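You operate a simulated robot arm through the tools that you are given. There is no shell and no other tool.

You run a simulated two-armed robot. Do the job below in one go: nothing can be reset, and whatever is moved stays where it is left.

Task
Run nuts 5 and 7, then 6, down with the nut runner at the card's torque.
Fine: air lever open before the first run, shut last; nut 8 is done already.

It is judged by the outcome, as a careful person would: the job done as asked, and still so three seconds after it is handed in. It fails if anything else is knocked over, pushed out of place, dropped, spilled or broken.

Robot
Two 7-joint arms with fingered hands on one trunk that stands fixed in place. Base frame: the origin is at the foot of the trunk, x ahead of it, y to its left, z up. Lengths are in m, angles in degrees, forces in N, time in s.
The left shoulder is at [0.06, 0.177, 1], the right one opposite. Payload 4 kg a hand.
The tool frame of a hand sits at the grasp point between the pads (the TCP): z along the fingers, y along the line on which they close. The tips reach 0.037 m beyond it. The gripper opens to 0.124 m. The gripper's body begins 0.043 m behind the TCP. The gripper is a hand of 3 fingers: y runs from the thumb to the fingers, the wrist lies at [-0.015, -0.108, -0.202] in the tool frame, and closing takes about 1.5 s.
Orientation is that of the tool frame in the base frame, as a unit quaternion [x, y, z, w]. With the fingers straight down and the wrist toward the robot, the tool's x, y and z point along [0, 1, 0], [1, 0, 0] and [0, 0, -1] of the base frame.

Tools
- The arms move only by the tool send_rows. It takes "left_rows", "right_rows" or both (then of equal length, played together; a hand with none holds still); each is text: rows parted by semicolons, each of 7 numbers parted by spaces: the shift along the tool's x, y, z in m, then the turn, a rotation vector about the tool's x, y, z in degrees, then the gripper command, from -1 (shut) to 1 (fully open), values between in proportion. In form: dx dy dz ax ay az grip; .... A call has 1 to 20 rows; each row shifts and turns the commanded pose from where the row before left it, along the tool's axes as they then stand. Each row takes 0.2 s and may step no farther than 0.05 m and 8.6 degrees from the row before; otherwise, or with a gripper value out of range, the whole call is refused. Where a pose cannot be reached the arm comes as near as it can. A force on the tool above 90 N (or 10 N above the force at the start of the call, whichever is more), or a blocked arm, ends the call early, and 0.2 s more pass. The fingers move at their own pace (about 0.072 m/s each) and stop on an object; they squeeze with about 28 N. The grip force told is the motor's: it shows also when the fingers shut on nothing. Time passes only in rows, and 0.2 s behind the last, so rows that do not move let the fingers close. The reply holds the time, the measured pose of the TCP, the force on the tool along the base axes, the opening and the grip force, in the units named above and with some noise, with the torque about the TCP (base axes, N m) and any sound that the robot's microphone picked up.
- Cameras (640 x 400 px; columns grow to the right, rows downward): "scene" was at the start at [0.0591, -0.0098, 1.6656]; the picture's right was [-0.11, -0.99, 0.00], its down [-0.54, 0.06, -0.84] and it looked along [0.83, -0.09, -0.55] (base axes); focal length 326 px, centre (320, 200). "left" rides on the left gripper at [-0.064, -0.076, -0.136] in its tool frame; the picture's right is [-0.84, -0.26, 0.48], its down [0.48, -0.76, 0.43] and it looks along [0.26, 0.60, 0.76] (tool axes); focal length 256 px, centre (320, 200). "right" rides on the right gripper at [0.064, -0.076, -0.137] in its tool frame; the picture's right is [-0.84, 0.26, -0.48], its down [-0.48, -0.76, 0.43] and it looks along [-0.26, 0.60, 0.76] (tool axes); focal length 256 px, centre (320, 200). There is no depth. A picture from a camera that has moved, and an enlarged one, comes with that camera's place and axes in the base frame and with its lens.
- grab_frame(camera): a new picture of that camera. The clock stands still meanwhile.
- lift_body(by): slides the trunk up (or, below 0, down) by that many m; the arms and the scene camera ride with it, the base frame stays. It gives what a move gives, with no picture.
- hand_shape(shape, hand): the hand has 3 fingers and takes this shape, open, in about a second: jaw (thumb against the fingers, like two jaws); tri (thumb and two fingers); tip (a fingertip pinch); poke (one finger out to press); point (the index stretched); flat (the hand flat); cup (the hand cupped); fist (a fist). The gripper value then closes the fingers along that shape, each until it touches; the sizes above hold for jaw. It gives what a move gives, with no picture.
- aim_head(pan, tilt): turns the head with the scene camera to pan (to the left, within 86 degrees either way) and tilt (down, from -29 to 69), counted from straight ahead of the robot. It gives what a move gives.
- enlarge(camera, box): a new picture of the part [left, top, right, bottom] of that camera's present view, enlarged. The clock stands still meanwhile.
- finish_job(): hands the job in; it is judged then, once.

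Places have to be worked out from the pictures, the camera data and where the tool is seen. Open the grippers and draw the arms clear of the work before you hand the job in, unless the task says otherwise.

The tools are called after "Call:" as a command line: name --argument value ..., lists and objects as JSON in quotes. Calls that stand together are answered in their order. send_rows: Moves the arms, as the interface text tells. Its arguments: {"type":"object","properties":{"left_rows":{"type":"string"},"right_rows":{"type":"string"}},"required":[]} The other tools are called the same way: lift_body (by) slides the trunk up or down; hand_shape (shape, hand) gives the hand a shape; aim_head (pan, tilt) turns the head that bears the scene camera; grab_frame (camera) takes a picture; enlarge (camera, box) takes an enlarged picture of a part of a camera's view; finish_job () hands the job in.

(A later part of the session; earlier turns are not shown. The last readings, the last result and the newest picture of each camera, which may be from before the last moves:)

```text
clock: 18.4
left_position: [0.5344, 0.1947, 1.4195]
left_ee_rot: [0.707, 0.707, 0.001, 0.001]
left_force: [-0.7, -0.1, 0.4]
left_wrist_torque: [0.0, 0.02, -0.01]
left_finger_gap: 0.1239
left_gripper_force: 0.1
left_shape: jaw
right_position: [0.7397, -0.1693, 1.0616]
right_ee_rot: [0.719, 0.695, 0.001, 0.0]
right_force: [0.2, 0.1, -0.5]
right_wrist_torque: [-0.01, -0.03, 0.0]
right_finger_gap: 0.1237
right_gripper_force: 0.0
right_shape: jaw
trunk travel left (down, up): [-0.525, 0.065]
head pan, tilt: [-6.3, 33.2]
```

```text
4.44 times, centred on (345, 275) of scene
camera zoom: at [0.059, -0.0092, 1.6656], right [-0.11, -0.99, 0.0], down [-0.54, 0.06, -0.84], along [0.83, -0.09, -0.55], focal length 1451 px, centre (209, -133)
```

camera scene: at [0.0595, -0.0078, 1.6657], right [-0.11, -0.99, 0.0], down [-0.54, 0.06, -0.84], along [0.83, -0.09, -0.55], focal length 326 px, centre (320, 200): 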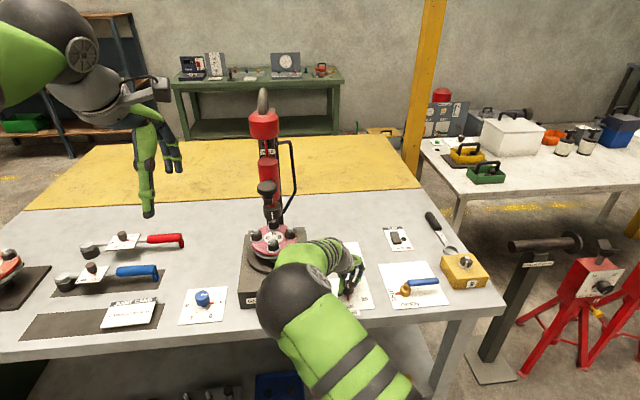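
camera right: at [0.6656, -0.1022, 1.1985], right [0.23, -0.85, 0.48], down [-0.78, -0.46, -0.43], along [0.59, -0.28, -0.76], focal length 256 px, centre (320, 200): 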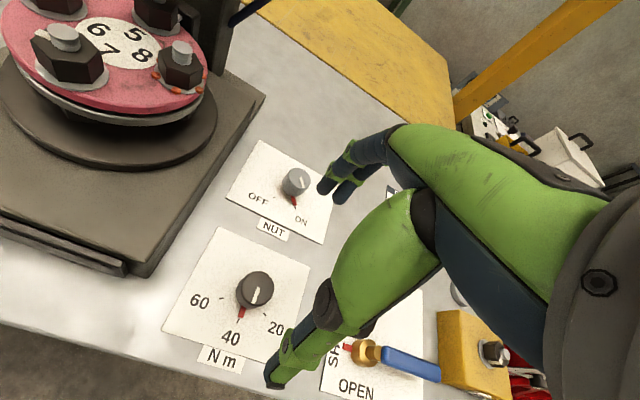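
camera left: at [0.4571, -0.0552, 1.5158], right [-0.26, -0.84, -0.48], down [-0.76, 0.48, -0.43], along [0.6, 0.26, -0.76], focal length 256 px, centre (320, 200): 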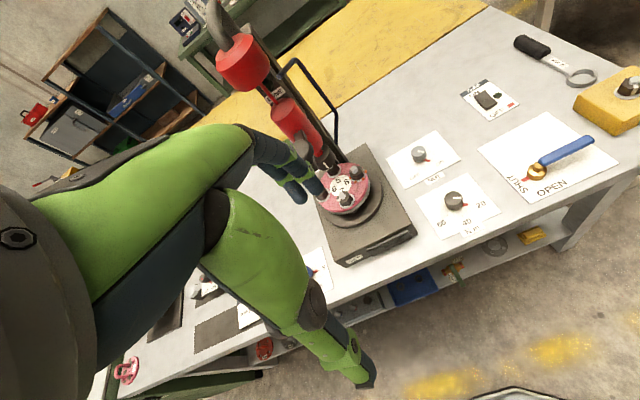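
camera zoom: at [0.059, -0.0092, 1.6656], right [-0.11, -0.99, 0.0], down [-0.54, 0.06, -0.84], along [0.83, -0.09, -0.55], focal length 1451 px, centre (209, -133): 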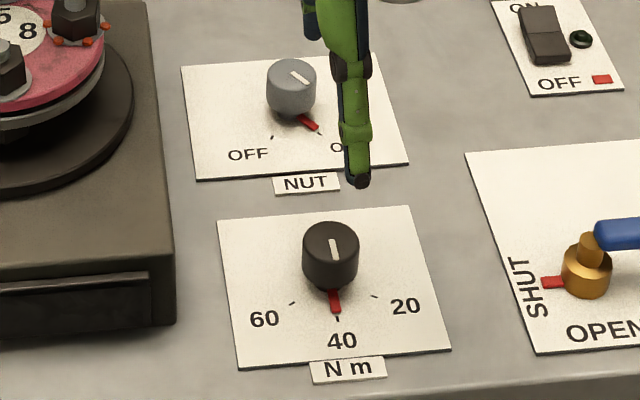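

Torque is set to 40 N m and NUT is ON. Now I move the right hand over the air lever handle (about x 0.72, y -0.35…-0.45, z 0.91).

Call:
send_rows --right_rows "-0.038 -0.004 0 0 0 -1.8 1; -0.038 -0.004 0 0 0 0 1; -0.038 -0.004 0 0 0 0 1; -0.038 -0.004 0 0 0 0 1; -0.038 -0.004 0 0 0 0 1; -0.038 0 0 0 0 0 1; 0 0 0 0 0 0 1"

Call:
grab_frame --camera "right"

Call:
enlarge --camera "scene" --box '[360, 220, 500, 320]'

```text
clock: 20.0
left_position: [0.5351, 0.1949, 1.4183]
left_ee_rot: [0.707, 0.707, -0.001, 0.0]
left_force: [0.5, -0.3, 0.1]
left_wrist_torque: [-0.03, 0.0, -0.01]
left_finger_gap: 0.1238
left_gripper_force: 0.0
left_shape: jaw
right_position: [0.7171, -0.3957, 1.0602]
right_ee_rot: [0.709, 0.706, 0.0, 0.001]
right_force: [0.2, 0.3, 0.6]
right_wrist_torque: [-0.03, -0.01, 0.04]
right_finger_gap: 0.1239
right_gripper_force: 0.1
right_shape: jaw
trunk travel left (down, up): [-0.525, 0.065]
head pan, tilt: [-6.3, 33.2]
```

```text
taken
camera right: at [0.6424, -0.3313, 1.1967], right [0.25, -0.84, 0.48], down [-0.76, -0.48, -0.43], along [0.6, -0.26, -0.76], focal length 256 px, centre (320, 200)
```

right: 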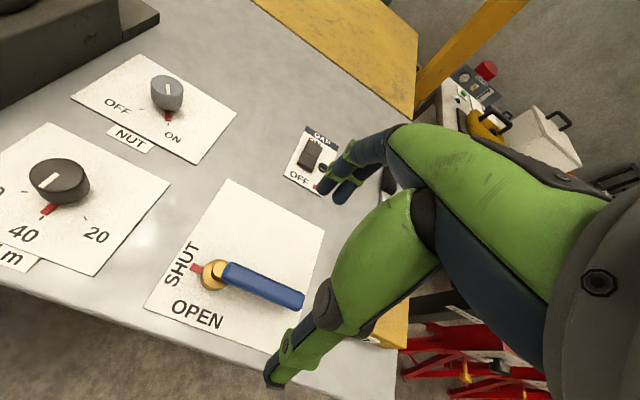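

```text
4.00 times, centred on (430, 270) of scene
camera zoom: at [0.0592, -0.0092, 1.6656], right [-0.11, -0.99, 0.0], down [-0.54, 0.06, -0.84], along [0.83, -0.09, -0.55], focal length 1306 px, centre (-120, -80)
```

zoom: 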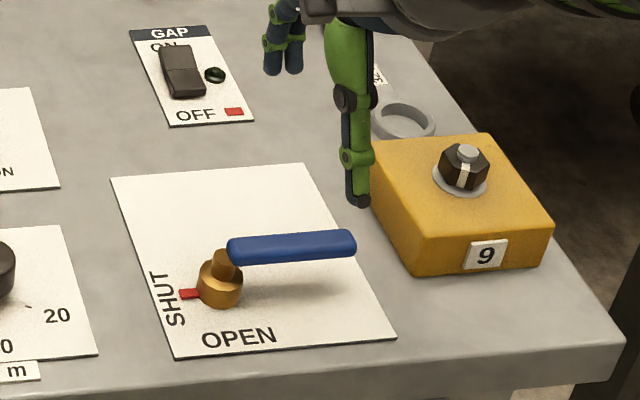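

Let me zoom in on the lever from the hand camera.

Call:
enlarge --camera "right" --box '[140, 190, 330, 340]'

```text
2.67 times, centred on (235, 265) of right
camera zoom: at [0.6424, -0.3313, 1.1967], right [0.25, -0.84, 0.48], down [-0.76, -0.48, -0.43], along [0.6, -0.26, -0.76], focal length 683 px, centre (547, 27)
```

zoom: 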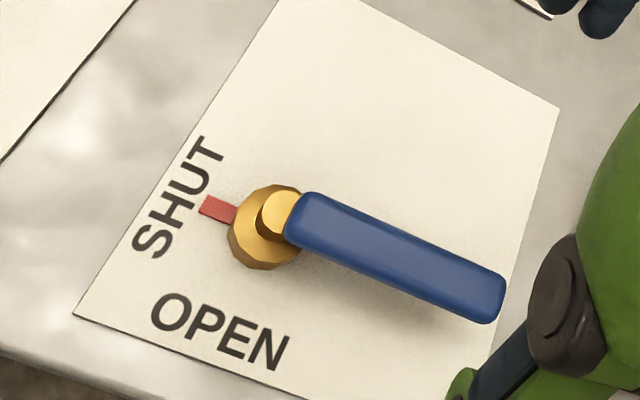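

The handle lies along -y from the pivot at about (0.723, -0.348), mid-handle near (0.726, -0.40, 0.90). I descend to z≈0.95 above it and check.

Call:
send_rows --right_rows "-0.006 0.002 0.037 0 0 0 1; -0.006 0.002 0.037 0 0 0 1; -0.006 0.0025 0.036 0 0 0 1; 0 0 0 0 0 0 1"

Call:
grab_frame --camera "right"

Call:
enlarge --camera "scene" --box '[360, 220, 500, 320]'

```text
clock: 21.0
left_position: [0.5336, 0.1932, 1.4182]
left_ee_rot: [0.707, 0.707, 0.0, 0.001]
left_force: [-0.5, 0.6, 0.0]
left_wrist_torque: [0.0, 0.01, -0.01]
left_finger_gap: 0.1237
left_gripper_force: 0.0
left_shape: jaw
right_position: [0.7232, -0.4147, 0.9511]
right_ee_rot: [0.708, 0.706, 0.0, 0.0]
right_force: [0.7, 0.1, -1.0]
right_wrist_torque: [0.02, 0.03, -0.02]
right_finger_gap: 0.1235
right_gripper_force: 0.0
right_shape: jaw
trunk travel left (down, up): [-0.525, 0.065]
head pan, tilt: [-6.3, 33.2]
```

```text
taken
camera right: at [0.6491, -0.3502, 1.0877], right [0.25, -0.84, 0.48], down [-0.76, -0.48, -0.44], along [0.6, -0.26, -0.76], focal length 256 px, centre (320, 200)
```

right: 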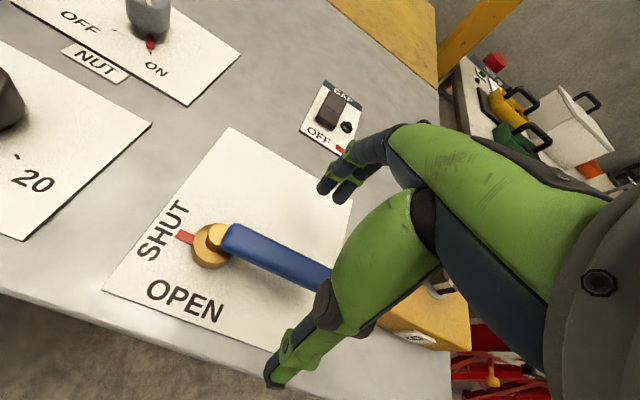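

```text
4.00 times, centred on (430, 270) of scene
camera zoom: at [0.0588, -0.0095, 1.6657], right [-0.11, -0.99, 0.0], down [-0.54, 0.06, -0.84], along [0.83, -0.09, -0.55], focal length 1306 px, centre (-120, -80)
```

zoom: 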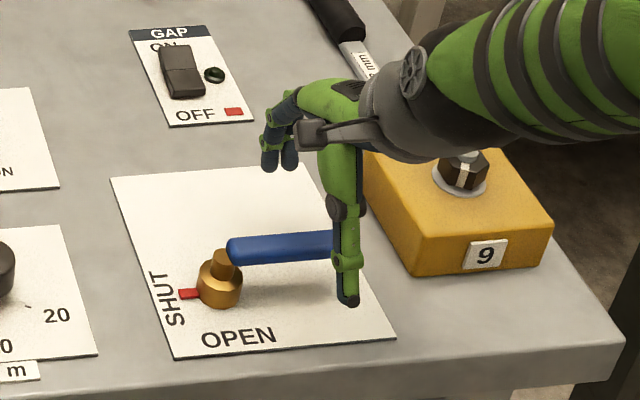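

The handle passes straight under the TCP. Lower 43 mm and grip the handle.

Call:
send_rows --right_rows "0 0 0.022 0 0 0 1; 0 0 0.021 0 0 0 1; 0 0 0 0 0 0 0.5; 0 0 0 0 0 0 0; 0 0 0 0 0 0 -0.4; 0 0 0 0 0 0 -0.7; 0 0 0 0 0 0 -1; 0 0 0 0 0 0 -1; 0 0 0 0 0 0 -1; 0 0 0 0 0 0 -1"

Call:
enlarge --camera "scene" --box '[360, 220, 500, 320]'

Call:
grab_frame --camera "right"

```text
clock: 23.2
left_position: [0.5349, 0.192, 1.4188]
left_ee_rot: [0.707, 0.707, 0.0, 0.0]
left_force: [-0.5, 0.0, 0.9]
left_wrist_torque: [0.01, 0.0, 0.01]
left_finger_gap: 0.1234
left_gripper_force: 0.0
left_shape: jaw
right_position: [0.725, -0.4156, 0.9062]
right_ee_rot: [0.708, 0.706, -0.001, -0.001]
right_force: [-2.0, 0.5, -7.8]
right_wrist_torque: [-0.04, -0.09, 0.11]
right_finger_gap: 0.0128
right_gripper_force: 28.1
right_shape: jaw
trunk travel left (down, up): [-0.525, 0.065]
head pan, tilt: [-6.3, 33.2]
```

```text
4.00 times, centred on (430, 270) of scene
camera zoom: at [0.0596, -0.0102, 1.6655], right [-0.11, -0.99, 0.0], down [-0.54, 0.06, -0.84], along [0.83, -0.09, -0.55], focal length 1306 px, centre (-120, -80)
```

zoom: 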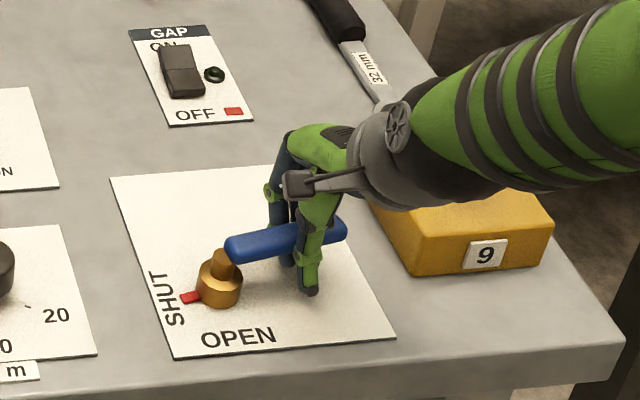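

```text
taken
camera right: at [0.6497, -0.351, 1.0433], right [0.25, -0.84, 0.48], down [-0.76, -0.48, -0.43], along [0.59, -0.26, -0.76], focal length 256 px, centre (320, 200)
```

right: 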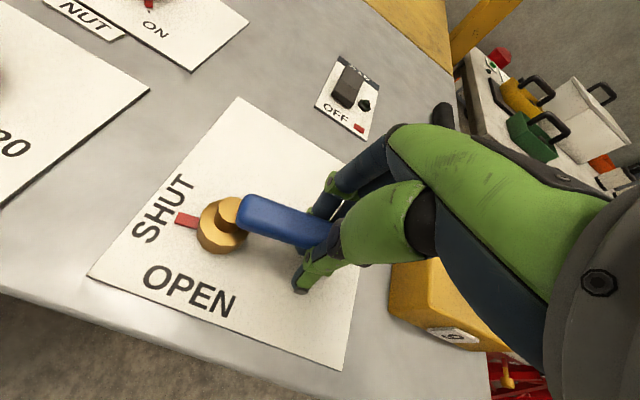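

The handle is held. I swing it counter-clockwise about the pivot (R≈66 mm) for 45° first.

Call:
send_rows --right_rows "0.00056 0.0086 0 0 0 -7.5 -1; 0.00056 0.0086 0 0 0 -7.5 -1; 0.00056 0.0086 0 0 0 -7.5 -1; 0.00056 0.0086 0 0 0 -7.5 -1; 0.00056 0.0086 0 0 0 -7.5 -1; 0.00056 0.0086 0 0 0 -7.5 -1; 0 0 0 0 0 0 -1"

Call:
enlarge --camera "scene" --box '[360, 220, 500, 320]'

Call:
grab_frame --camera "right"

```text
clock: 24.8
left_position: [0.5359, 0.1934, 1.4186]
left_ee_rot: [0.707, 0.707, 0.0, 0.0]
left_force: [0.1, 0.3, 0.1]
left_wrist_torque: [0.03, 0.0, -0.02]
left_finger_gap: 0.1238
left_gripper_force: 0.1
left_shape: jaw
right_position: [0.7717, -0.3957, 0.9065]
right_ee_rot: [0.383, 0.924, 0.001, -0.001]
right_force: [-6.0, 0.8, -11.5]
right_wrist_torque: [0.01, -0.02, 0.16]
right_finger_gap: 0.0124
right_gripper_force: 27.8
right_shape: jaw
trunk travel left (down, up): [-0.525, 0.065]
head pan, tilt: [-6.3, 33.2]
```

```text
4.00 times, centred on (430, 270) of scene
camera zoom: at [0.0598, -0.0105, 1.6655], right [-0.11, -0.99, 0.0], down [-0.54, 0.06, -0.84], along [0.83, -0.09, -0.55], focal length 1306 px, centre (-120, -80)
```

zoom: 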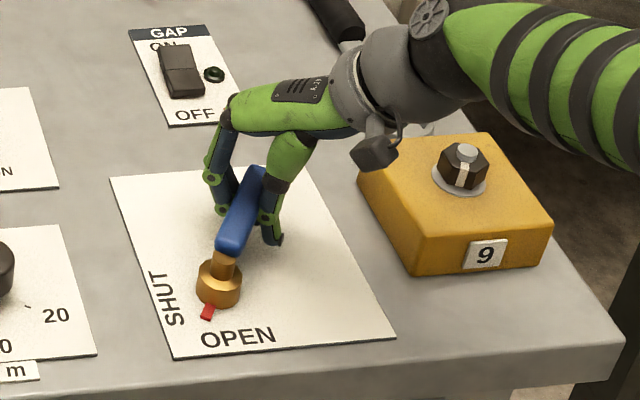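

```text
taken
camera right: at [0.6727, -0.4047, 1.0433], right [0.77, -0.41, 0.48], down [-0.2, -0.88, -0.43], along [0.6, 0.24, -0.76], focal length 256 px, centre (320, 200)
```

right: 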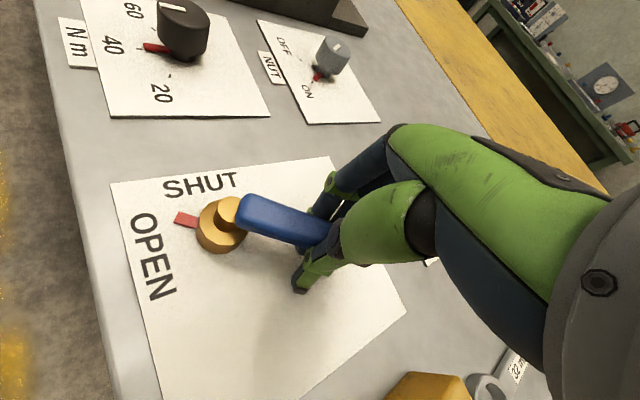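

Working well. Continue the remaining ~45°.

Call:
send_rows --right_rows "0.00056 0.0086 0 0 0 -7.5 -1; 0.00056 0.0086 0 0 0 -7.5 -1; 0.00056 0.0086 0 0 0 -7.5 -1; 0.00056 0.0086 0 0 0 -7.5 -1; 0.00056 0.0086 0 0 0 -7.5 -1; 0.0003 0.006 0 0 0 -5 -1; 0 0 0 0 0 0 -1"

Call:
enlarge --camera "scene" --box '[360, 220, 500, 320]'

Call:
grab_frame --camera "right"

```text
clock: 26.4
left_position: [0.5371, 0.1902, 1.4174]
left_ee_rot: [0.707, 0.708, 0.0, -0.001]
left_force: [-0.1, 0.7, -0.3]
left_wrist_torque: [0.0, 0.02, 0.01]
left_finger_gap: 0.1239
left_gripper_force: 0.1
left_shape: jaw
right_position: [0.7888, -0.355, 0.9053]
right_ee_rot: [0.025, 1.0, -0.002, 0.001]
right_force: [18.9, -29.4, -15.6]
right_wrist_torque: [-0.31, -0.29, -0.27]
right_finger_gap: 0.0147
right_gripper_force: 28.2
right_shape: jaw
right hand out of reach, approached as far as the arm can: row 6
trunk travel left (down, up): [-0.525, 0.065]
head pan, tilt: [-6.3, 33.2]
```

```text
4.00 times, centred on (430, 270) of scene
camera zoom: at [0.0632, -0.0139, 1.6655], right [-0.11, -0.99, 0.0], down [-0.55, 0.06, -0.84], along [0.83, -0.09, -0.55], focal length 1306 px, centre (-120, -80)
```

zoom: 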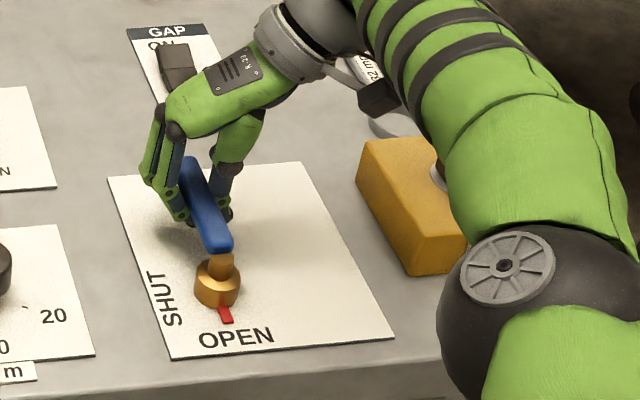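

```text
taken
camera right: at [0.7207, -0.4279, 1.0435], right [0.85, 0.22, 0.48], down [0.45, -0.78, -0.43], along [0.29, 0.58, -0.76], focal length 256 px, centre (320, 200)
```

right: 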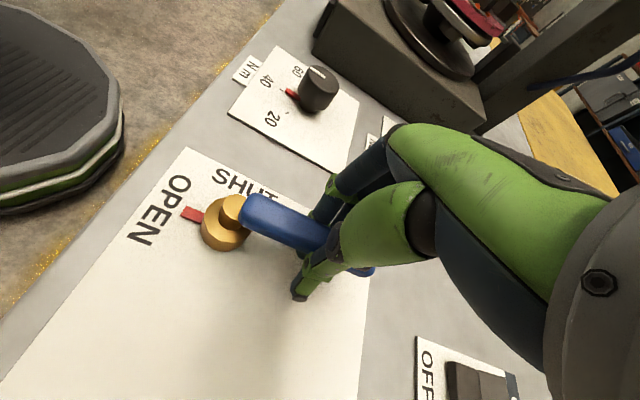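

The lever is hard against its OPEN stop (about 30 N). I ease back 4°, open the fingers and lift straight up.

Call:
send_rows --right_rows "0.0002 -0.0046 0 0 0 4 -1; 0 0 0 0 0 0 0; 0 0 0 0 0 0 0.5; 0 0 0 0 0 0 1; 0 0 0 0 0 0 1; 0 0 0 0 0 0 1; 0 0 -0.03 0 0 0 1; 0 0 -0.04 0 0 0 1; 0 0 -0.04 0 0 4 1; 0 0 -0.04 0 0 8 1; 0 0 0 0 0 8 1; 0 0 0 0 0 8 1; 0 0 0 0 0 8 1; 0 0 0 0 0 8 1; 0 0 0 0 0 0 1"

Call:
enlarge --camera "scene" --box '[360, 220, 500, 320]'

Call:
grab_frame --camera "scene"

```text
clock: 29.6
left_position: [0.5357, 0.1935, 1.4181]
left_ee_rot: [0.707, 0.707, 0.0, 0.0]
left_force: [-0.1, -0.2, 0.0]
left_wrist_torque: [0.04, 0.04, 0.01]
left_finger_gap: 0.1236
left_gripper_force: 0.1
left_shape: jaw
right_position: [0.7859, -0.3555, 1.0578]
right_ee_rot: [0.429, 0.903, 0.0, 0.0]
right_force: [-1.3, 0.0, -0.7]
right_wrist_torque: [-0.01, 0.02, -0.01]
right_finger_gap: 0.1237
right_gripper_force: 0.0
right_shape: jaw
trunk travel left (down, up): [-0.525, 0.065]
head pan, tilt: [-6.3, 33.2]
```

```text
4.00 times, centred on (430, 270) of scene
camera zoom: at [0.0594, -0.0101, 1.6656], right [-0.11, -0.99, 0.0], down [-0.54, 0.06, -0.84], along [0.83, -0.09, -0.55], focal length 1306 px, centre (-120, -80)
```

zoom: 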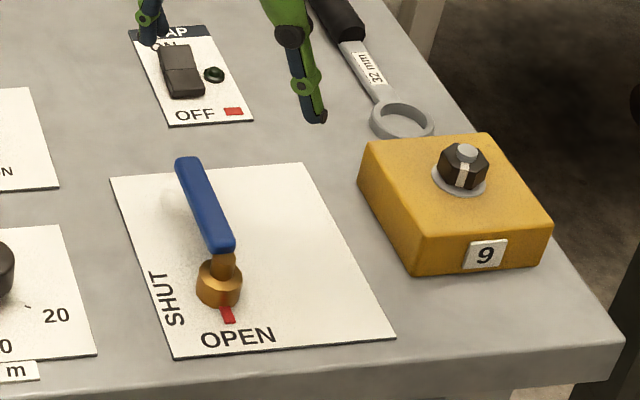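

```text
taken
camera scene: at [0.0594, -0.0101, 1.6656], right [-0.11, -0.99, 0.0], down [-0.54, 0.06, -0.84], along [0.83, -0.09, -0.55], focal length 326 px, centre (320, 200)
```

scene: 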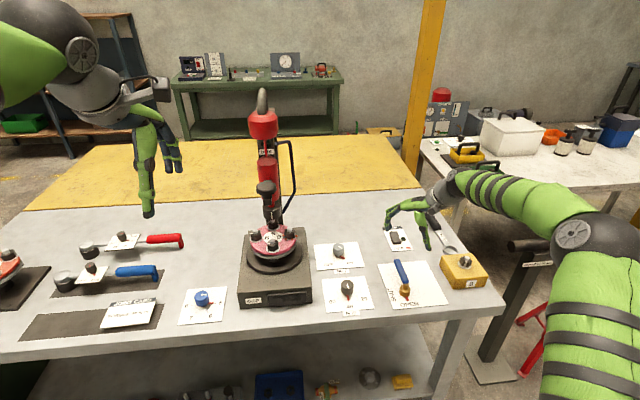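

The air lever is OPEN and nothing else moved. Now I study the runner's handle knob closely from the scene camera.

Call:
enlarge --camera "scene" --box '[240, 160, 300, 240]'

Call:
enlarge --camera "scene" --box '[235, 85, 315, 175]'

Call:
enlarge --camera "scene" --box '[170, 275, 240, 335]'

```text
5.00 times, centred on (270, 200) of scene
camera zoom: at [0.0594, -0.0101, 1.6656], right [-0.11, -0.99, 0.0], down [-0.54, 0.06, -0.84], along [0.83, -0.09, -0.55], focal length 1632 px, centre (570, 200)
```

zoom: 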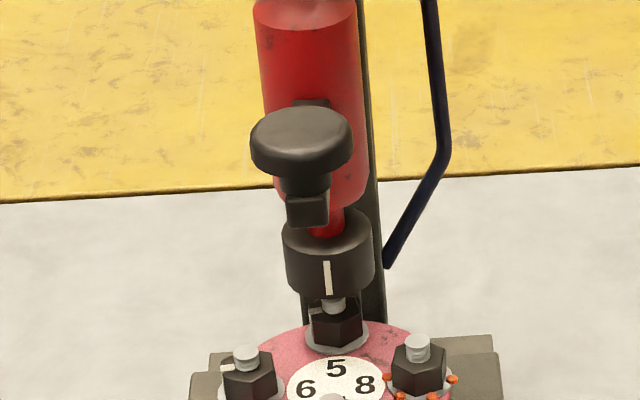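

```text
4.44 times, centred on (275, 130) of scene
camera zoom: at [0.0594, -0.0101, 1.6656], right [-0.11, -0.99, 0.0], down [-0.54, 0.06, -0.84], along [0.83, -0.09, -0.55], focal length 1451 px, centre (520, 511)
```

zoom: 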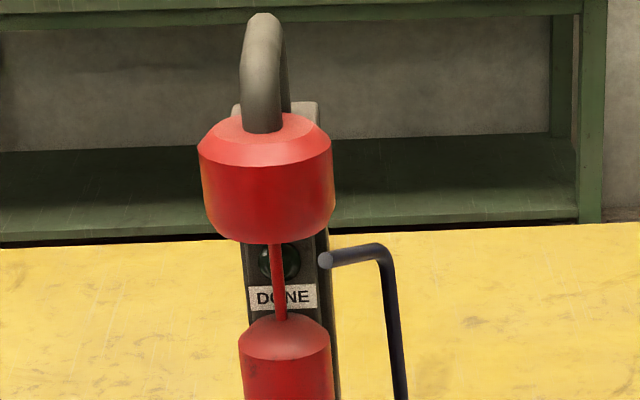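

```text
6.67 times, centred on (205, 305) of scene
camera zoom: at [0.0594, -0.0101, 1.6656], right [-0.11, -0.99, 0.0], down [-0.54, 0.06, -0.84], along [0.83, -0.09, -0.55], focal length 2176 px, centre (1087, -500)
```

zoom: 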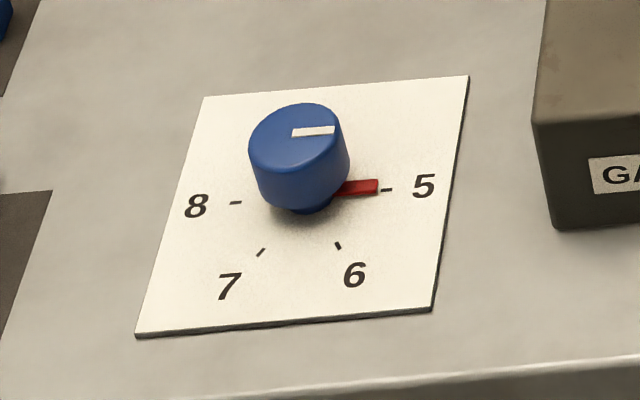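

The selector is a knob at about (0.747, 0.268) with 60° spacing; the runner's palm knob is at about (0.809, 0.051, 1.22). I raise the right hand and straighten its yaw, while the left hand goes to hover over the selector.

Call:
send_rows --right_rows "0 0 -0.04 0 0 5.6 1; 0 0 -0.04 0 0 5.6 1; 0 0 -0.04 0 0 5.6 1; 0 0 -0.04 0 0 5.6 1; 0 0 -0.04 0 0 5.6 1; 0 0 -0.04 0 0 5.6 1; 0 0 -0.04 0 0 5.4 1; 0.03 -0.03 0 0 0 0 1; 0.03 -0.03 0 0 0 0 1; 0.03 -0.03 0 0 0 0 1" --left_rows "0.0075 0.021 0.034 0 0 0 1; 0.0075 0.021 0.034 0 0 0 1; 0.0075 0.021 0.034 0 0 0 1; 0.0075 0.021 0.034 0 0 0 1; 0.0075 0.021 0.034 0 0 0 1; 0.0075 0.021 0.034 0 0 0 1; 0.0075 0.021 0.034 0 0 0 1; 0.0075 0.021 0.034 0 0 0 1; 0.0075 0.021 0.034 0 0 0 1; 0.0075 0.021 0.034 0 0 0 1"

Call:
grab_frame --camera "scene"

Call:
grab_frame --camera "left"

Call:
grab_frame --camera "right"

```text
clock: 31.8
left_position: [0.7437, 0.2696, 1.0784]
left_ee_rot: [0.707, 0.707, 0.0, 0.001]
left_force: [-0.4, -0.3, 0.2]
left_wrist_torque: [-0.01, -0.01, -0.03]
left_finger_gap: 0.1239
left_gripper_force: 0.0
left_shape: jaw
right_position: [0.6945, -0.2644, 1.3393]
right_ee_rot: [0.705, 0.709, 0.0, 0.0]
right_force: [0.0, 0.4, 0.0]
right_wrist_torque: [-0.01, 0.0, 0.0]
right_finger_gap: 0.1237
right_gripper_force: 0.1
right_shape: jaw
trunk travel left (down, up): [-0.525, 0.065]
head pan, tilt: [-6.3, 33.2]
```

```text
taken
camera scene: at [0.059, -0.0091, 1.6657], right [-0.11, -0.99, 0.0], down [-0.54, 0.06, -0.84], along [0.83, -0.09, -0.55], focal length 326 px, centre (320, 200)
```

scene: 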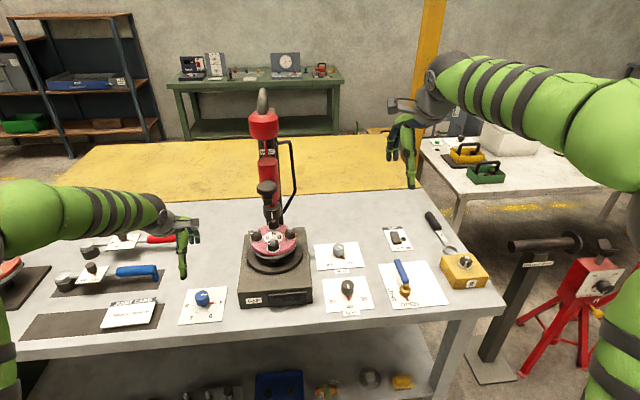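

```text
taken
camera left: at [0.6679, 0.2085, 1.2159], right [-0.26, -0.84, -0.48], down [-0.76, 0.48, -0.44], along [0.6, 0.26, -0.76], focal length 256 px, centre (320, 200)
```

left: 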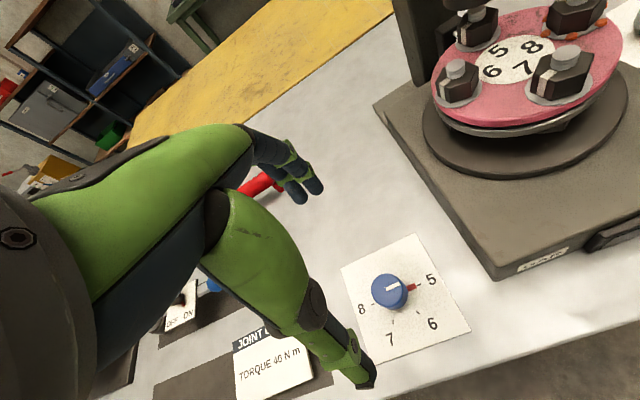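

```text
taken
camera right: at [0.6182, -0.2009, 1.4761], right [0.26, -0.84, 0.48], down [-0.76, -0.49, -0.43], along [0.6, -0.25, -0.76], focal length 256 px, centre (320, 200)
```

right: 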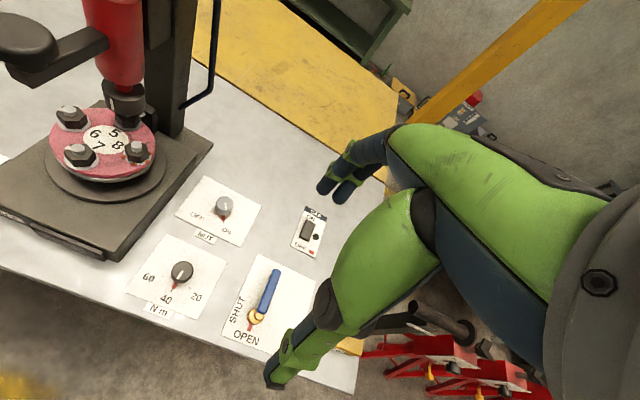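

Let me zoom on the runner's arm and socket in the right camera's view.

Call:
enlarge --camera "right" --box '[0, 0, 200, 130]'

Call:
enlarge --camera "left" --box '[320, 220, 480, 370]'

```text
3.08 times, centred on (100, 65) of right
camera zoom: at [0.6182, -0.2009, 1.4761], right [0.26, -0.84, 0.48], down [-0.76, -0.49, -0.43], along [0.6, -0.25, -0.76], focal length 788 px, centre (997, 615)
```

zoom: 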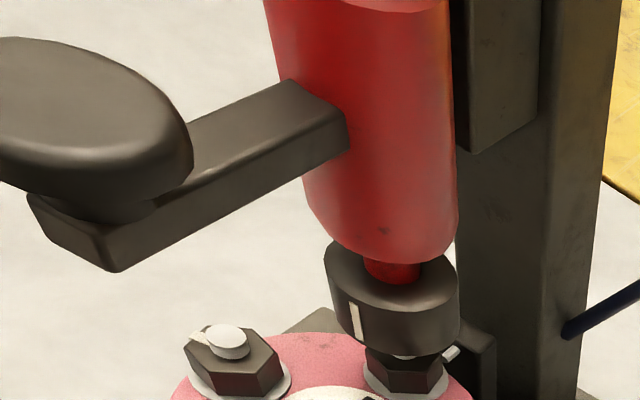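

```text
2.67 times, centred on (400, 295) of left
camera zoom: at [0.6679, 0.2085, 1.2159], right [-0.26, -0.84, -0.48], down [-0.76, 0.48, -0.44], along [0.6, 0.26, -0.76], focal length 683 px, centre (107, -53)
```

zoom: 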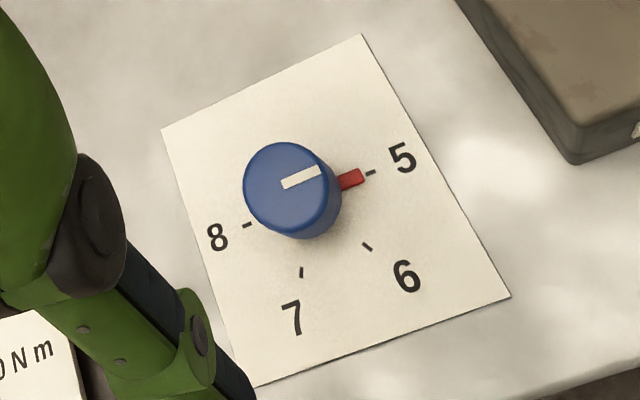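

I pitch the right hand 30° forward, shut its fingers for pressing, and carry it across at z≈1.34 to in front of the runner knob.

Call:
send_rows --right_rows "0 0 0 -7.5 0 0 0; 0 0 0 -7.5 0 0 -0.5; 0 0 0 -7.5 0 0 -1; 0 0 0 -7.5 0 0 -1; 0.035 0 0 0 0 0 -1; 0.04 0 0 0 0 0 -1; 0.04 0 0 0 0 0 -1; 0.04 0 0 0 0 0 -1; 0.04 0 0 0 0 0 -1; 0.04 0 0 0 0 0 -1; 0.04 0 0 0 0 0 -1; 0.04 0 0 0 0 0 -1; 0 0 0 0 0 0 -1"

Call:
grab_frame --camera "scene"

Call:
grab_frame --camera "right"

Call:
grab_frame --camera "left"

```text
clock: 34.6
left_position: [0.743, 0.2673, 1.0786]
left_ee_rot: [0.707, 0.707, -0.001, -0.001]
left_force: [-0.1, -1.1, 0.6]
left_wrist_torque: [0.0, 0.0, -0.01]
left_finger_gap: 0.124
left_gripper_force: 0.1
left_shape: jaw
right_position: [0.6928, 0.0514, 1.3384]
right_ee_rot: [0.681, 0.685, 0.183, 0.182]
right_force: [0.4, -0.1, 0.1]
right_wrist_torque: [-0.02, -0.02, -0.05]
right_finger_gap: 0.0001
right_gripper_force: 27.6
right_shape: jaw
trunk travel left (down, up): [-0.525, 0.065]
head pan, tilt: [-6.3, 33.2]
```

```text
taken
camera scene: at [0.0591, -0.0104, 1.6656], right [-0.11, -0.99, 0.0], down [-0.54, 0.06, -0.84], along [0.83, -0.09, -0.55], focal length 326 px, centre (320, 200)
```

scene: 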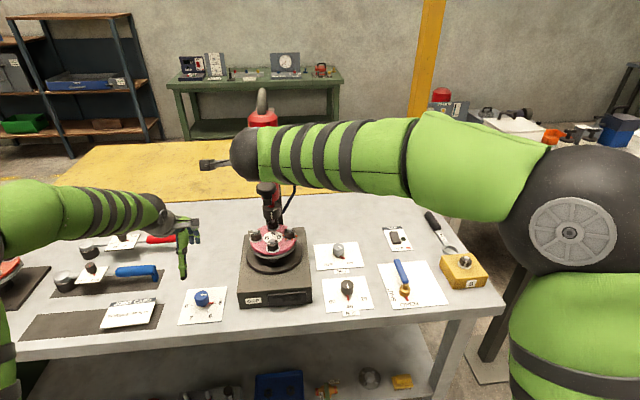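

```text
taken
camera right: at [0.5581, 0.1134, 1.4191], right [-0.01, -0.84, 0.55], down [-0.44, -0.48, -0.76], along [0.9, -0.25, -0.36], focal length 256 px, centre (320, 200)
```

right: 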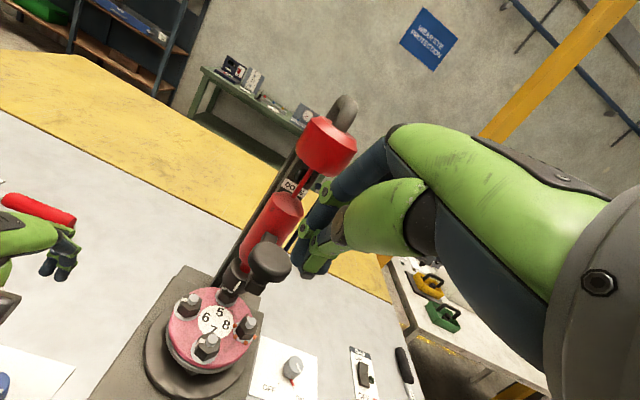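

```text
taken
camera left: at [0.6677, 0.2068, 1.2161], right [-0.26, -0.84, -0.48], down [-0.76, 0.48, -0.43], along [0.6, 0.26, -0.76], focal length 256 px, centre (320, 200)
```

left: 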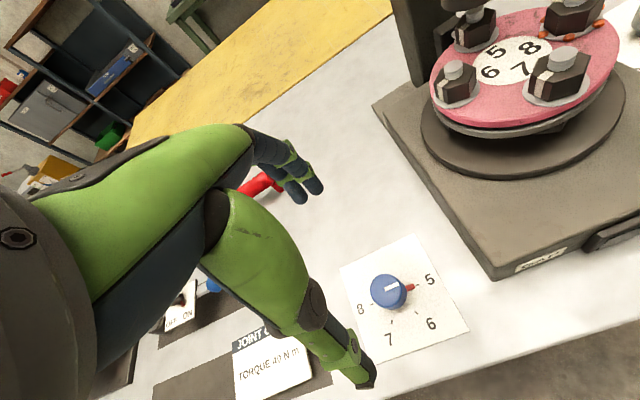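

The knob ray agrees: about (0.809, 0.053, 1.224). I move so the fingertips hover ~30 mm above its centre.

Call:
send_rows --right_rows "0 0.0194 0.0316 0 0 0 -1; 0 0.0194 0.0316 0 0 0 -1; 0 0.0194 0.0316 0 0 0 -1; 0 0 0 0 0 0 -1"

Call:
grab_frame --camera "right"

Call:
grab_frame --camera "left"

Call:
enlarge --camera "scene" --box '[200, 80, 360, 300]'

```text
clock: 35.6
left_position: [0.7441, 0.2695, 1.0787]
left_ee_rot: [0.707, 0.708, -0.001, 0.0]
left_force: [-0.2, 0.1, -0.2]
left_wrist_torque: [-0.01, 0.0, 0.01]
left_finger_gap: 0.1236
left_gripper_force: 0.1
left_shape: jaw
right_position: [0.7901, 0.0482, 1.2861]
right_ee_rot: [0.681, 0.685, 0.184, 0.183]
right_force: [-0.4, 0.0, -0.2]
right_wrist_torque: [-0.03, 0.0, 0.0]
right_finger_gap: 0.0
right_gripper_force: 27.8
right_shape: jaw
trunk travel left (down, up): [-0.525, 0.065]
head pan, tilt: [-6.3, 33.2]
```

```text
taken
camera right: at [0.6563, 0.1117, 1.3672], right [-0.02, -0.84, 0.55], down [-0.44, -0.49, -0.76], along [0.9, -0.25, -0.36], focal length 256 px, centre (320, 200)
```

right: 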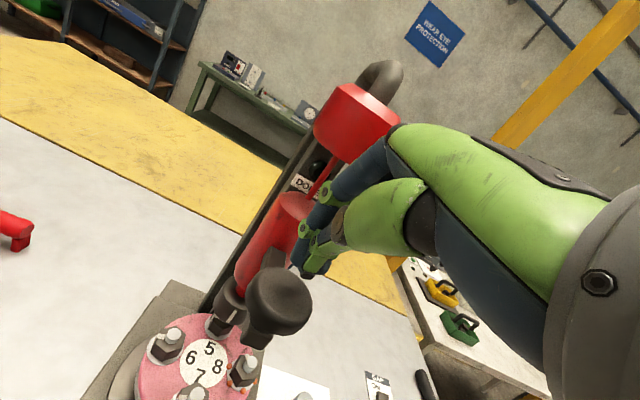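

```text
taken
camera left: at [0.6672, 0.2073, 1.2164], right [-0.26, -0.84, -0.48], down [-0.76, 0.48, -0.43], along [0.6, 0.26, -0.76], focal length 256 px, centre (320, 200)
```

left: 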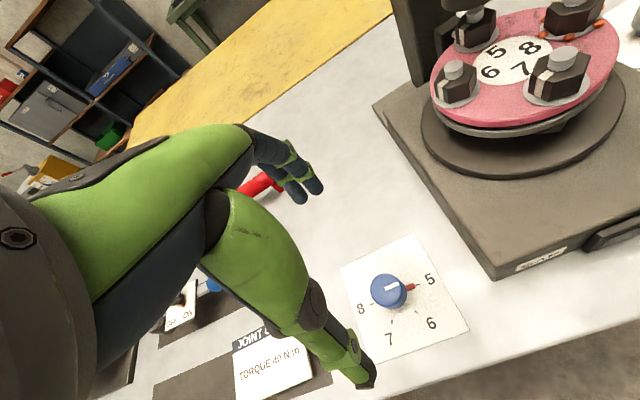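

```text
1.82 times, centred on (280, 190) of scene
camera zoom: at [0.0584, -0.0099, 1.6657], right [-0.11, -0.99, 0.0], down [-0.54, 0.06, -0.84], along [0.83, -0.09, -0.55], focal length 594 px, centre (393, 218)
```

zoom: 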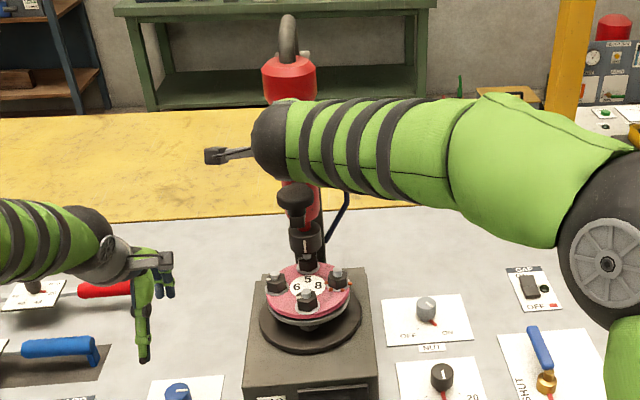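

Fingertips are above the knob, ~4 mm off to the right; I correct that and lower 25 mm vertically to near contact.

Call:
send_rows --right_rows "0.004 -0.0025 0.00433 0 0 0 -1; 0 -0.0025 0.00433 0 0 0 -1; 0 -0.0025 0.00433 0 0 0 -1; 0 -0.0025 0.00433 0 0 0 -1; 0 -0.0025 0.00433 0 0 0 -1; 0 0 0 0 0 0 -1"

Call:
enlarge --camera "right" --box '[200, 120, 420, 360]'

```text
clock: 37.0
left_position: [0.7431, 0.2686, 1.0786]
left_ee_rot: [0.707, 0.707, -0.001, 0.0]
left_force: [0.7, 0.2, -0.5]
left_wrist_torque: [0.0, 0.01, -0.03]
left_finger_gap: 0.1234
left_gripper_force: 0.0
left_shape: jaw
right_position: [0.7901, 0.0551, 1.2598]
right_ee_rot: [0.681, 0.685, 0.184, 0.183]
right_force: [-0.9, 0.7, 3.5]
right_wrist_torque: [0.04, 0.03, 0.0]
right_finger_gap: 0.0004
right_gripper_force: 27.9
right_shape: jaw
trunk travel left (down, up): [-0.525, 0.065]
head pan, tilt: [-6.3, 33.2]
```

```text
1.67 times, centred on (310, 240) of right
camera zoom: at [0.6568, 0.1176, 1.3418], right [-0.02, -0.84, 0.55], down [-0.44, -0.49, -0.76], along [0.9, -0.25, -0.36], focal length 427 px, centre (337, 133)
```

zoom: 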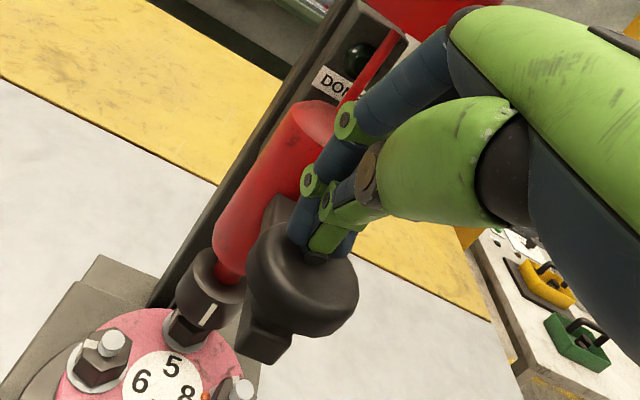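

Contact is made (3.5 N) near the knob's centre. I press down in small steps, watching force and sound.

Call:
send_rows --right_rows "0 -0.002 0.00346 0 0 0 -1; 0 -0.002 0.00346 0 0 0 -1; 0 -0.002 0.00346 0 0 0 -1; 0 -0.002 0.00346 0 0 0 -1"

Call:
enlarge --camera "right" --box '[200, 120, 420, 360]'

```text
clock: 38.0
left_position: [0.7439, 0.2678, 1.0784]
left_ee_rot: [0.707, 0.707, 0.001, -0.001]
left_force: [-0.6, 0.0, 0.1]
left_wrist_torque: [0.01, -0.02, 0.01]
left_finger_gap: 0.1236
left_gripper_force: 0.1
left_shape: jaw
right_position: [0.7926, 0.0549, 1.2445]
right_ee_rot: [0.681, 0.685, 0.184, 0.182]
right_force: [-1.1, 0.4, 4.7]
right_wrist_torque: [-0.01, 0.03, 0.02]
right_finger_gap: 0.0001
right_gripper_force: 27.9
right_shape: jaw
trunk travel left (down, up): [-0.525, 0.065]
head pan, tilt: [-6.3, 33.2]
```

```text
1.67 times, centred on (310, 240) of right
camera zoom: at [0.6573, 0.1176, 1.325], right [-0.01, -0.84, 0.55], down [-0.44, -0.49, -0.76], along [0.9, -0.25, -0.36], focal length 427 px, centre (337, 133)
```

zoom: 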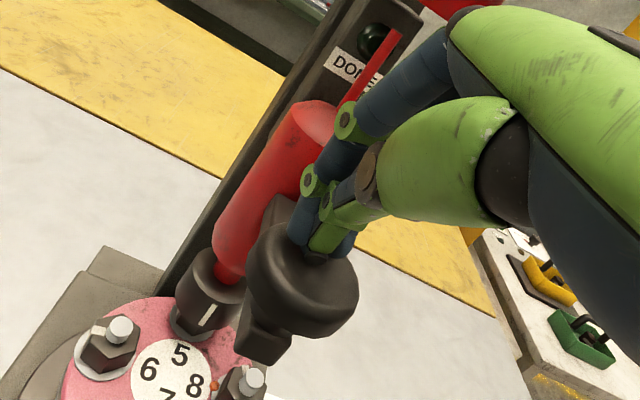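

The runner slides down with only ~5 N. Continue lowering in small steps.

Call:
send_rows --right_rows "0 -0.002 0.00346 0 0 0 -1; 0 -0.002 0.00346 0 0 0 -1; 0 -0.002 0.00346 0 0 0 -1; 0 -0.002 0.00346 0 0 0 -1"

Call:
enlarge --camera "right" --box '[200, 120, 420, 360]'

Call:
enlarge --camera "scene" --box '[230, 150, 320, 310]'

```text
clock: 39.0
left_position: [0.744, 0.2685, 1.0785]
left_ee_rot: [0.707, 0.707, 0.0, 0.0]
left_force: [-0.3, 0.0, -0.3]
left_wrist_torque: [-0.01, -0.02, -0.01]
left_finger_gap: 0.1237
left_gripper_force: 0.1
left_shape: jaw
right_position: [0.7912, 0.0541, 1.2284]
right_ee_rot: [0.682, 0.684, 0.184, 0.183]
right_force: [-0.4, 2.1, 5.5]
right_wrist_torque: [0.08, -0.05, 0.01]
right_finger_gap: 0.0003
right_gripper_force: 28.3
right_shape: jaw
trunk travel left (down, up): [-0.525, 0.065]
head pan, tilt: [-6.3, 33.2]
```

```text
1.67 times, centred on (310, 240) of right
camera zoom: at [0.6567, 0.1174, 1.3093], right [-0.01, -0.84, 0.55], down [-0.44, -0.49, -0.76], along [0.9, -0.25, -0.36], focal length 427 px, centre (337, 133)
```

zoom: 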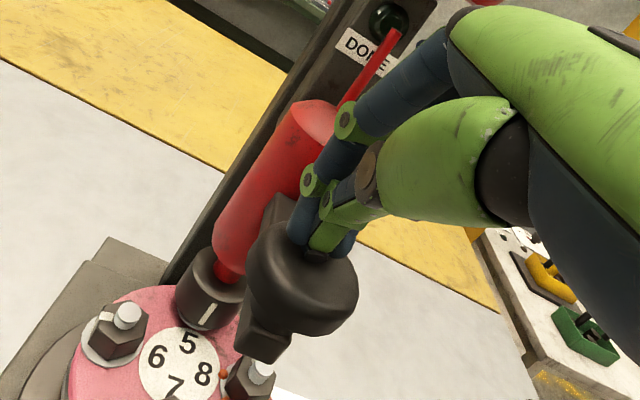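

```text
2.50 times, centred on (275, 230) of scene
camera zoom: at [0.0587, -0.0095, 1.6657], right [-0.11, -0.99, 0.0], down [-0.54, 0.06, -0.84], along [0.83, -0.09, -0.55], focal length 816 px, centre (432, 125)
```

zoom: 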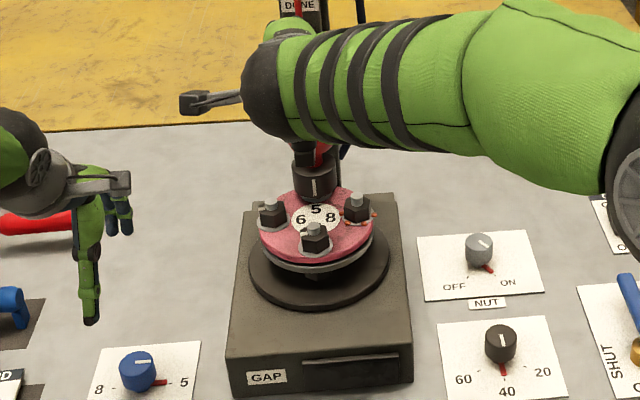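

The socket is coming over nut 5. I continue pressing gently.

Call:
send_rows --right_rows "0 -0.0015 0.0026 0 0 0 -1; 0 -0.0015 0.0026 0 0 0 -1; 0 -0.0015 0.0026 0 0 0 -1; 0 0 0 0 0 0 -1"

Call:
enlarge --camera "right" --box '[200, 120, 420, 360]'

```text
clock: 40.0
left_position: [0.7442, 0.2693, 1.079]
left_ee_rot: [0.707, 0.707, 0.0, 0.0]
left_force: [-0.4, 0.6, -0.2]
left_wrist_torque: [0.01, 0.01, 0.0]
left_finger_gap: 0.1238
left_gripper_force: 0.0
left_shape: jaw
right_position: [0.7913, 0.0545, 1.2197]
right_ee_rot: [0.682, 0.684, 0.183, 0.183]
right_force: [-1.6, 2.2, 6.3]
right_wrist_torque: [0.12, -0.01, 0.01]
right_finger_gap: 0.0
right_gripper_force: 27.9
right_shape: jaw
trunk travel left (down, up): [-0.525, 0.065]
head pan, tilt: [-6.3, 33.2]
```

```text
1.67 times, centred on (310, 240) of right
camera zoom: at [0.6568, 0.1171, 1.3002], right [-0.01, -0.84, 0.55], down [-0.44, -0.49, -0.76], along [0.9, -0.25, -0.36], focal length 427 px, centre (337, 133)
```

zoom: 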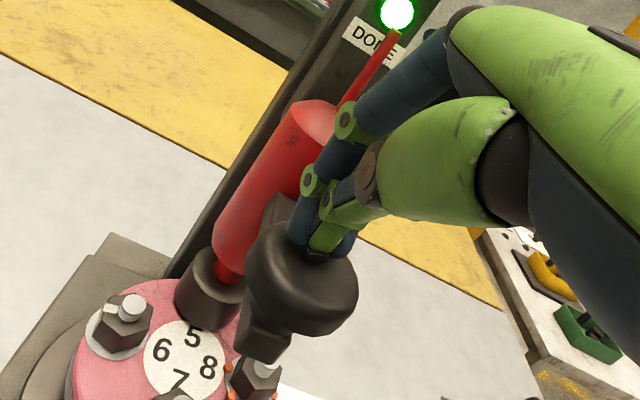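

DONE lights green — nut 5 has run down. I hold briefly, then raise vertically, letting the runner rise with me.

Call:
send_rows --right_rows "0 0 0 0 0 0 -1; 0 0 0 0 0 0 -1; 0 0 0 0 0 0 -1"

Call:
enlarge --camera "right" --box '[200, 120, 420, 360]'

Call:
enlarge --camera "scene" --box '[230, 150, 320, 310]'

Call:
enlarge --camera "left" --box '[360, 0, 640, 180]'

```text
clock: 40.8
left_position: [0.744, 0.2692, 1.0792]
left_ee_rot: [0.707, 0.707, -0.001, 0.0]
left_force: [-0.7, 0.5, 0.2]
left_wrist_torque: [0.0, 0.02, -0.02]
left_finger_gap: 0.1239
left_gripper_force: 0.1
left_shape: jaw
right_position: [0.7916, 0.0528, 1.2197]
right_ee_rot: [0.681, 0.685, 0.184, 0.183]
right_force: [-1.8, 2.6, 5.5]
right_wrist_torque: [0.09, 0.01, 0.05]
right_finger_gap: 0.0
right_gripper_force: 27.8
right_shape: jaw
trunk travel left (down, up): [-0.525, 0.065]
head pan, tilt: [-6.3, 33.2]
```

```text
1.67 times, centred on (310, 240) of right
camera zoom: at [0.6569, 0.1171, 1.3001], right [-0.01, -0.84, 0.55], down [-0.44, -0.49, -0.76], along [0.9, -0.25, -0.36], focal length 427 px, centre (337, 133)
```

zoom: 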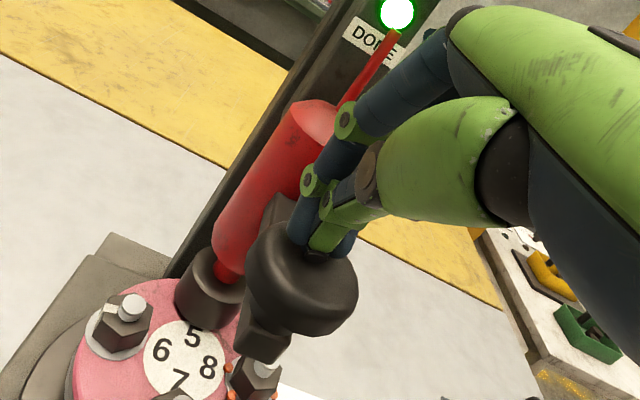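

```text
2.50 times, centred on (275, 230) of scene
camera zoom: at [0.0585, -0.0095, 1.6657], right [-0.11, -0.99, 0.0], down [-0.54, 0.06, -0.84], along [0.83, -0.09, -0.55], focal length 816 px, centre (432, 125)
```

zoom: 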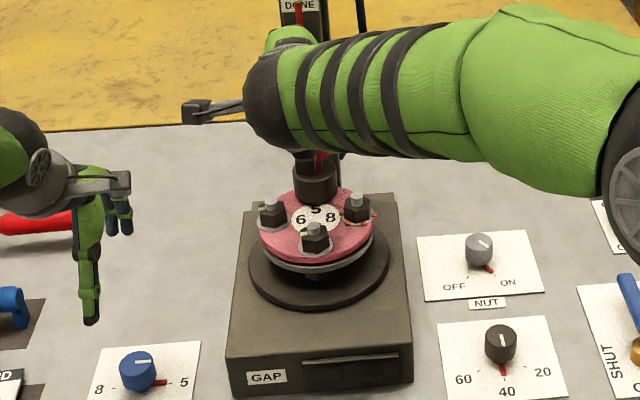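

```text
2.22 times, centred on (500, 90) of left
camera zoom: at [0.6673, 0.2076, 1.2163], right [-0.26, -0.84, -0.48], down [-0.76, 0.48, -0.43], along [0.6, 0.26, -0.76], focal length 569 px, centre (-80, 444)
```

zoom: 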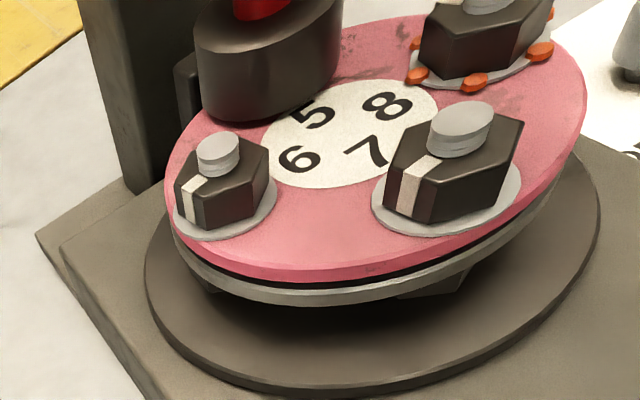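

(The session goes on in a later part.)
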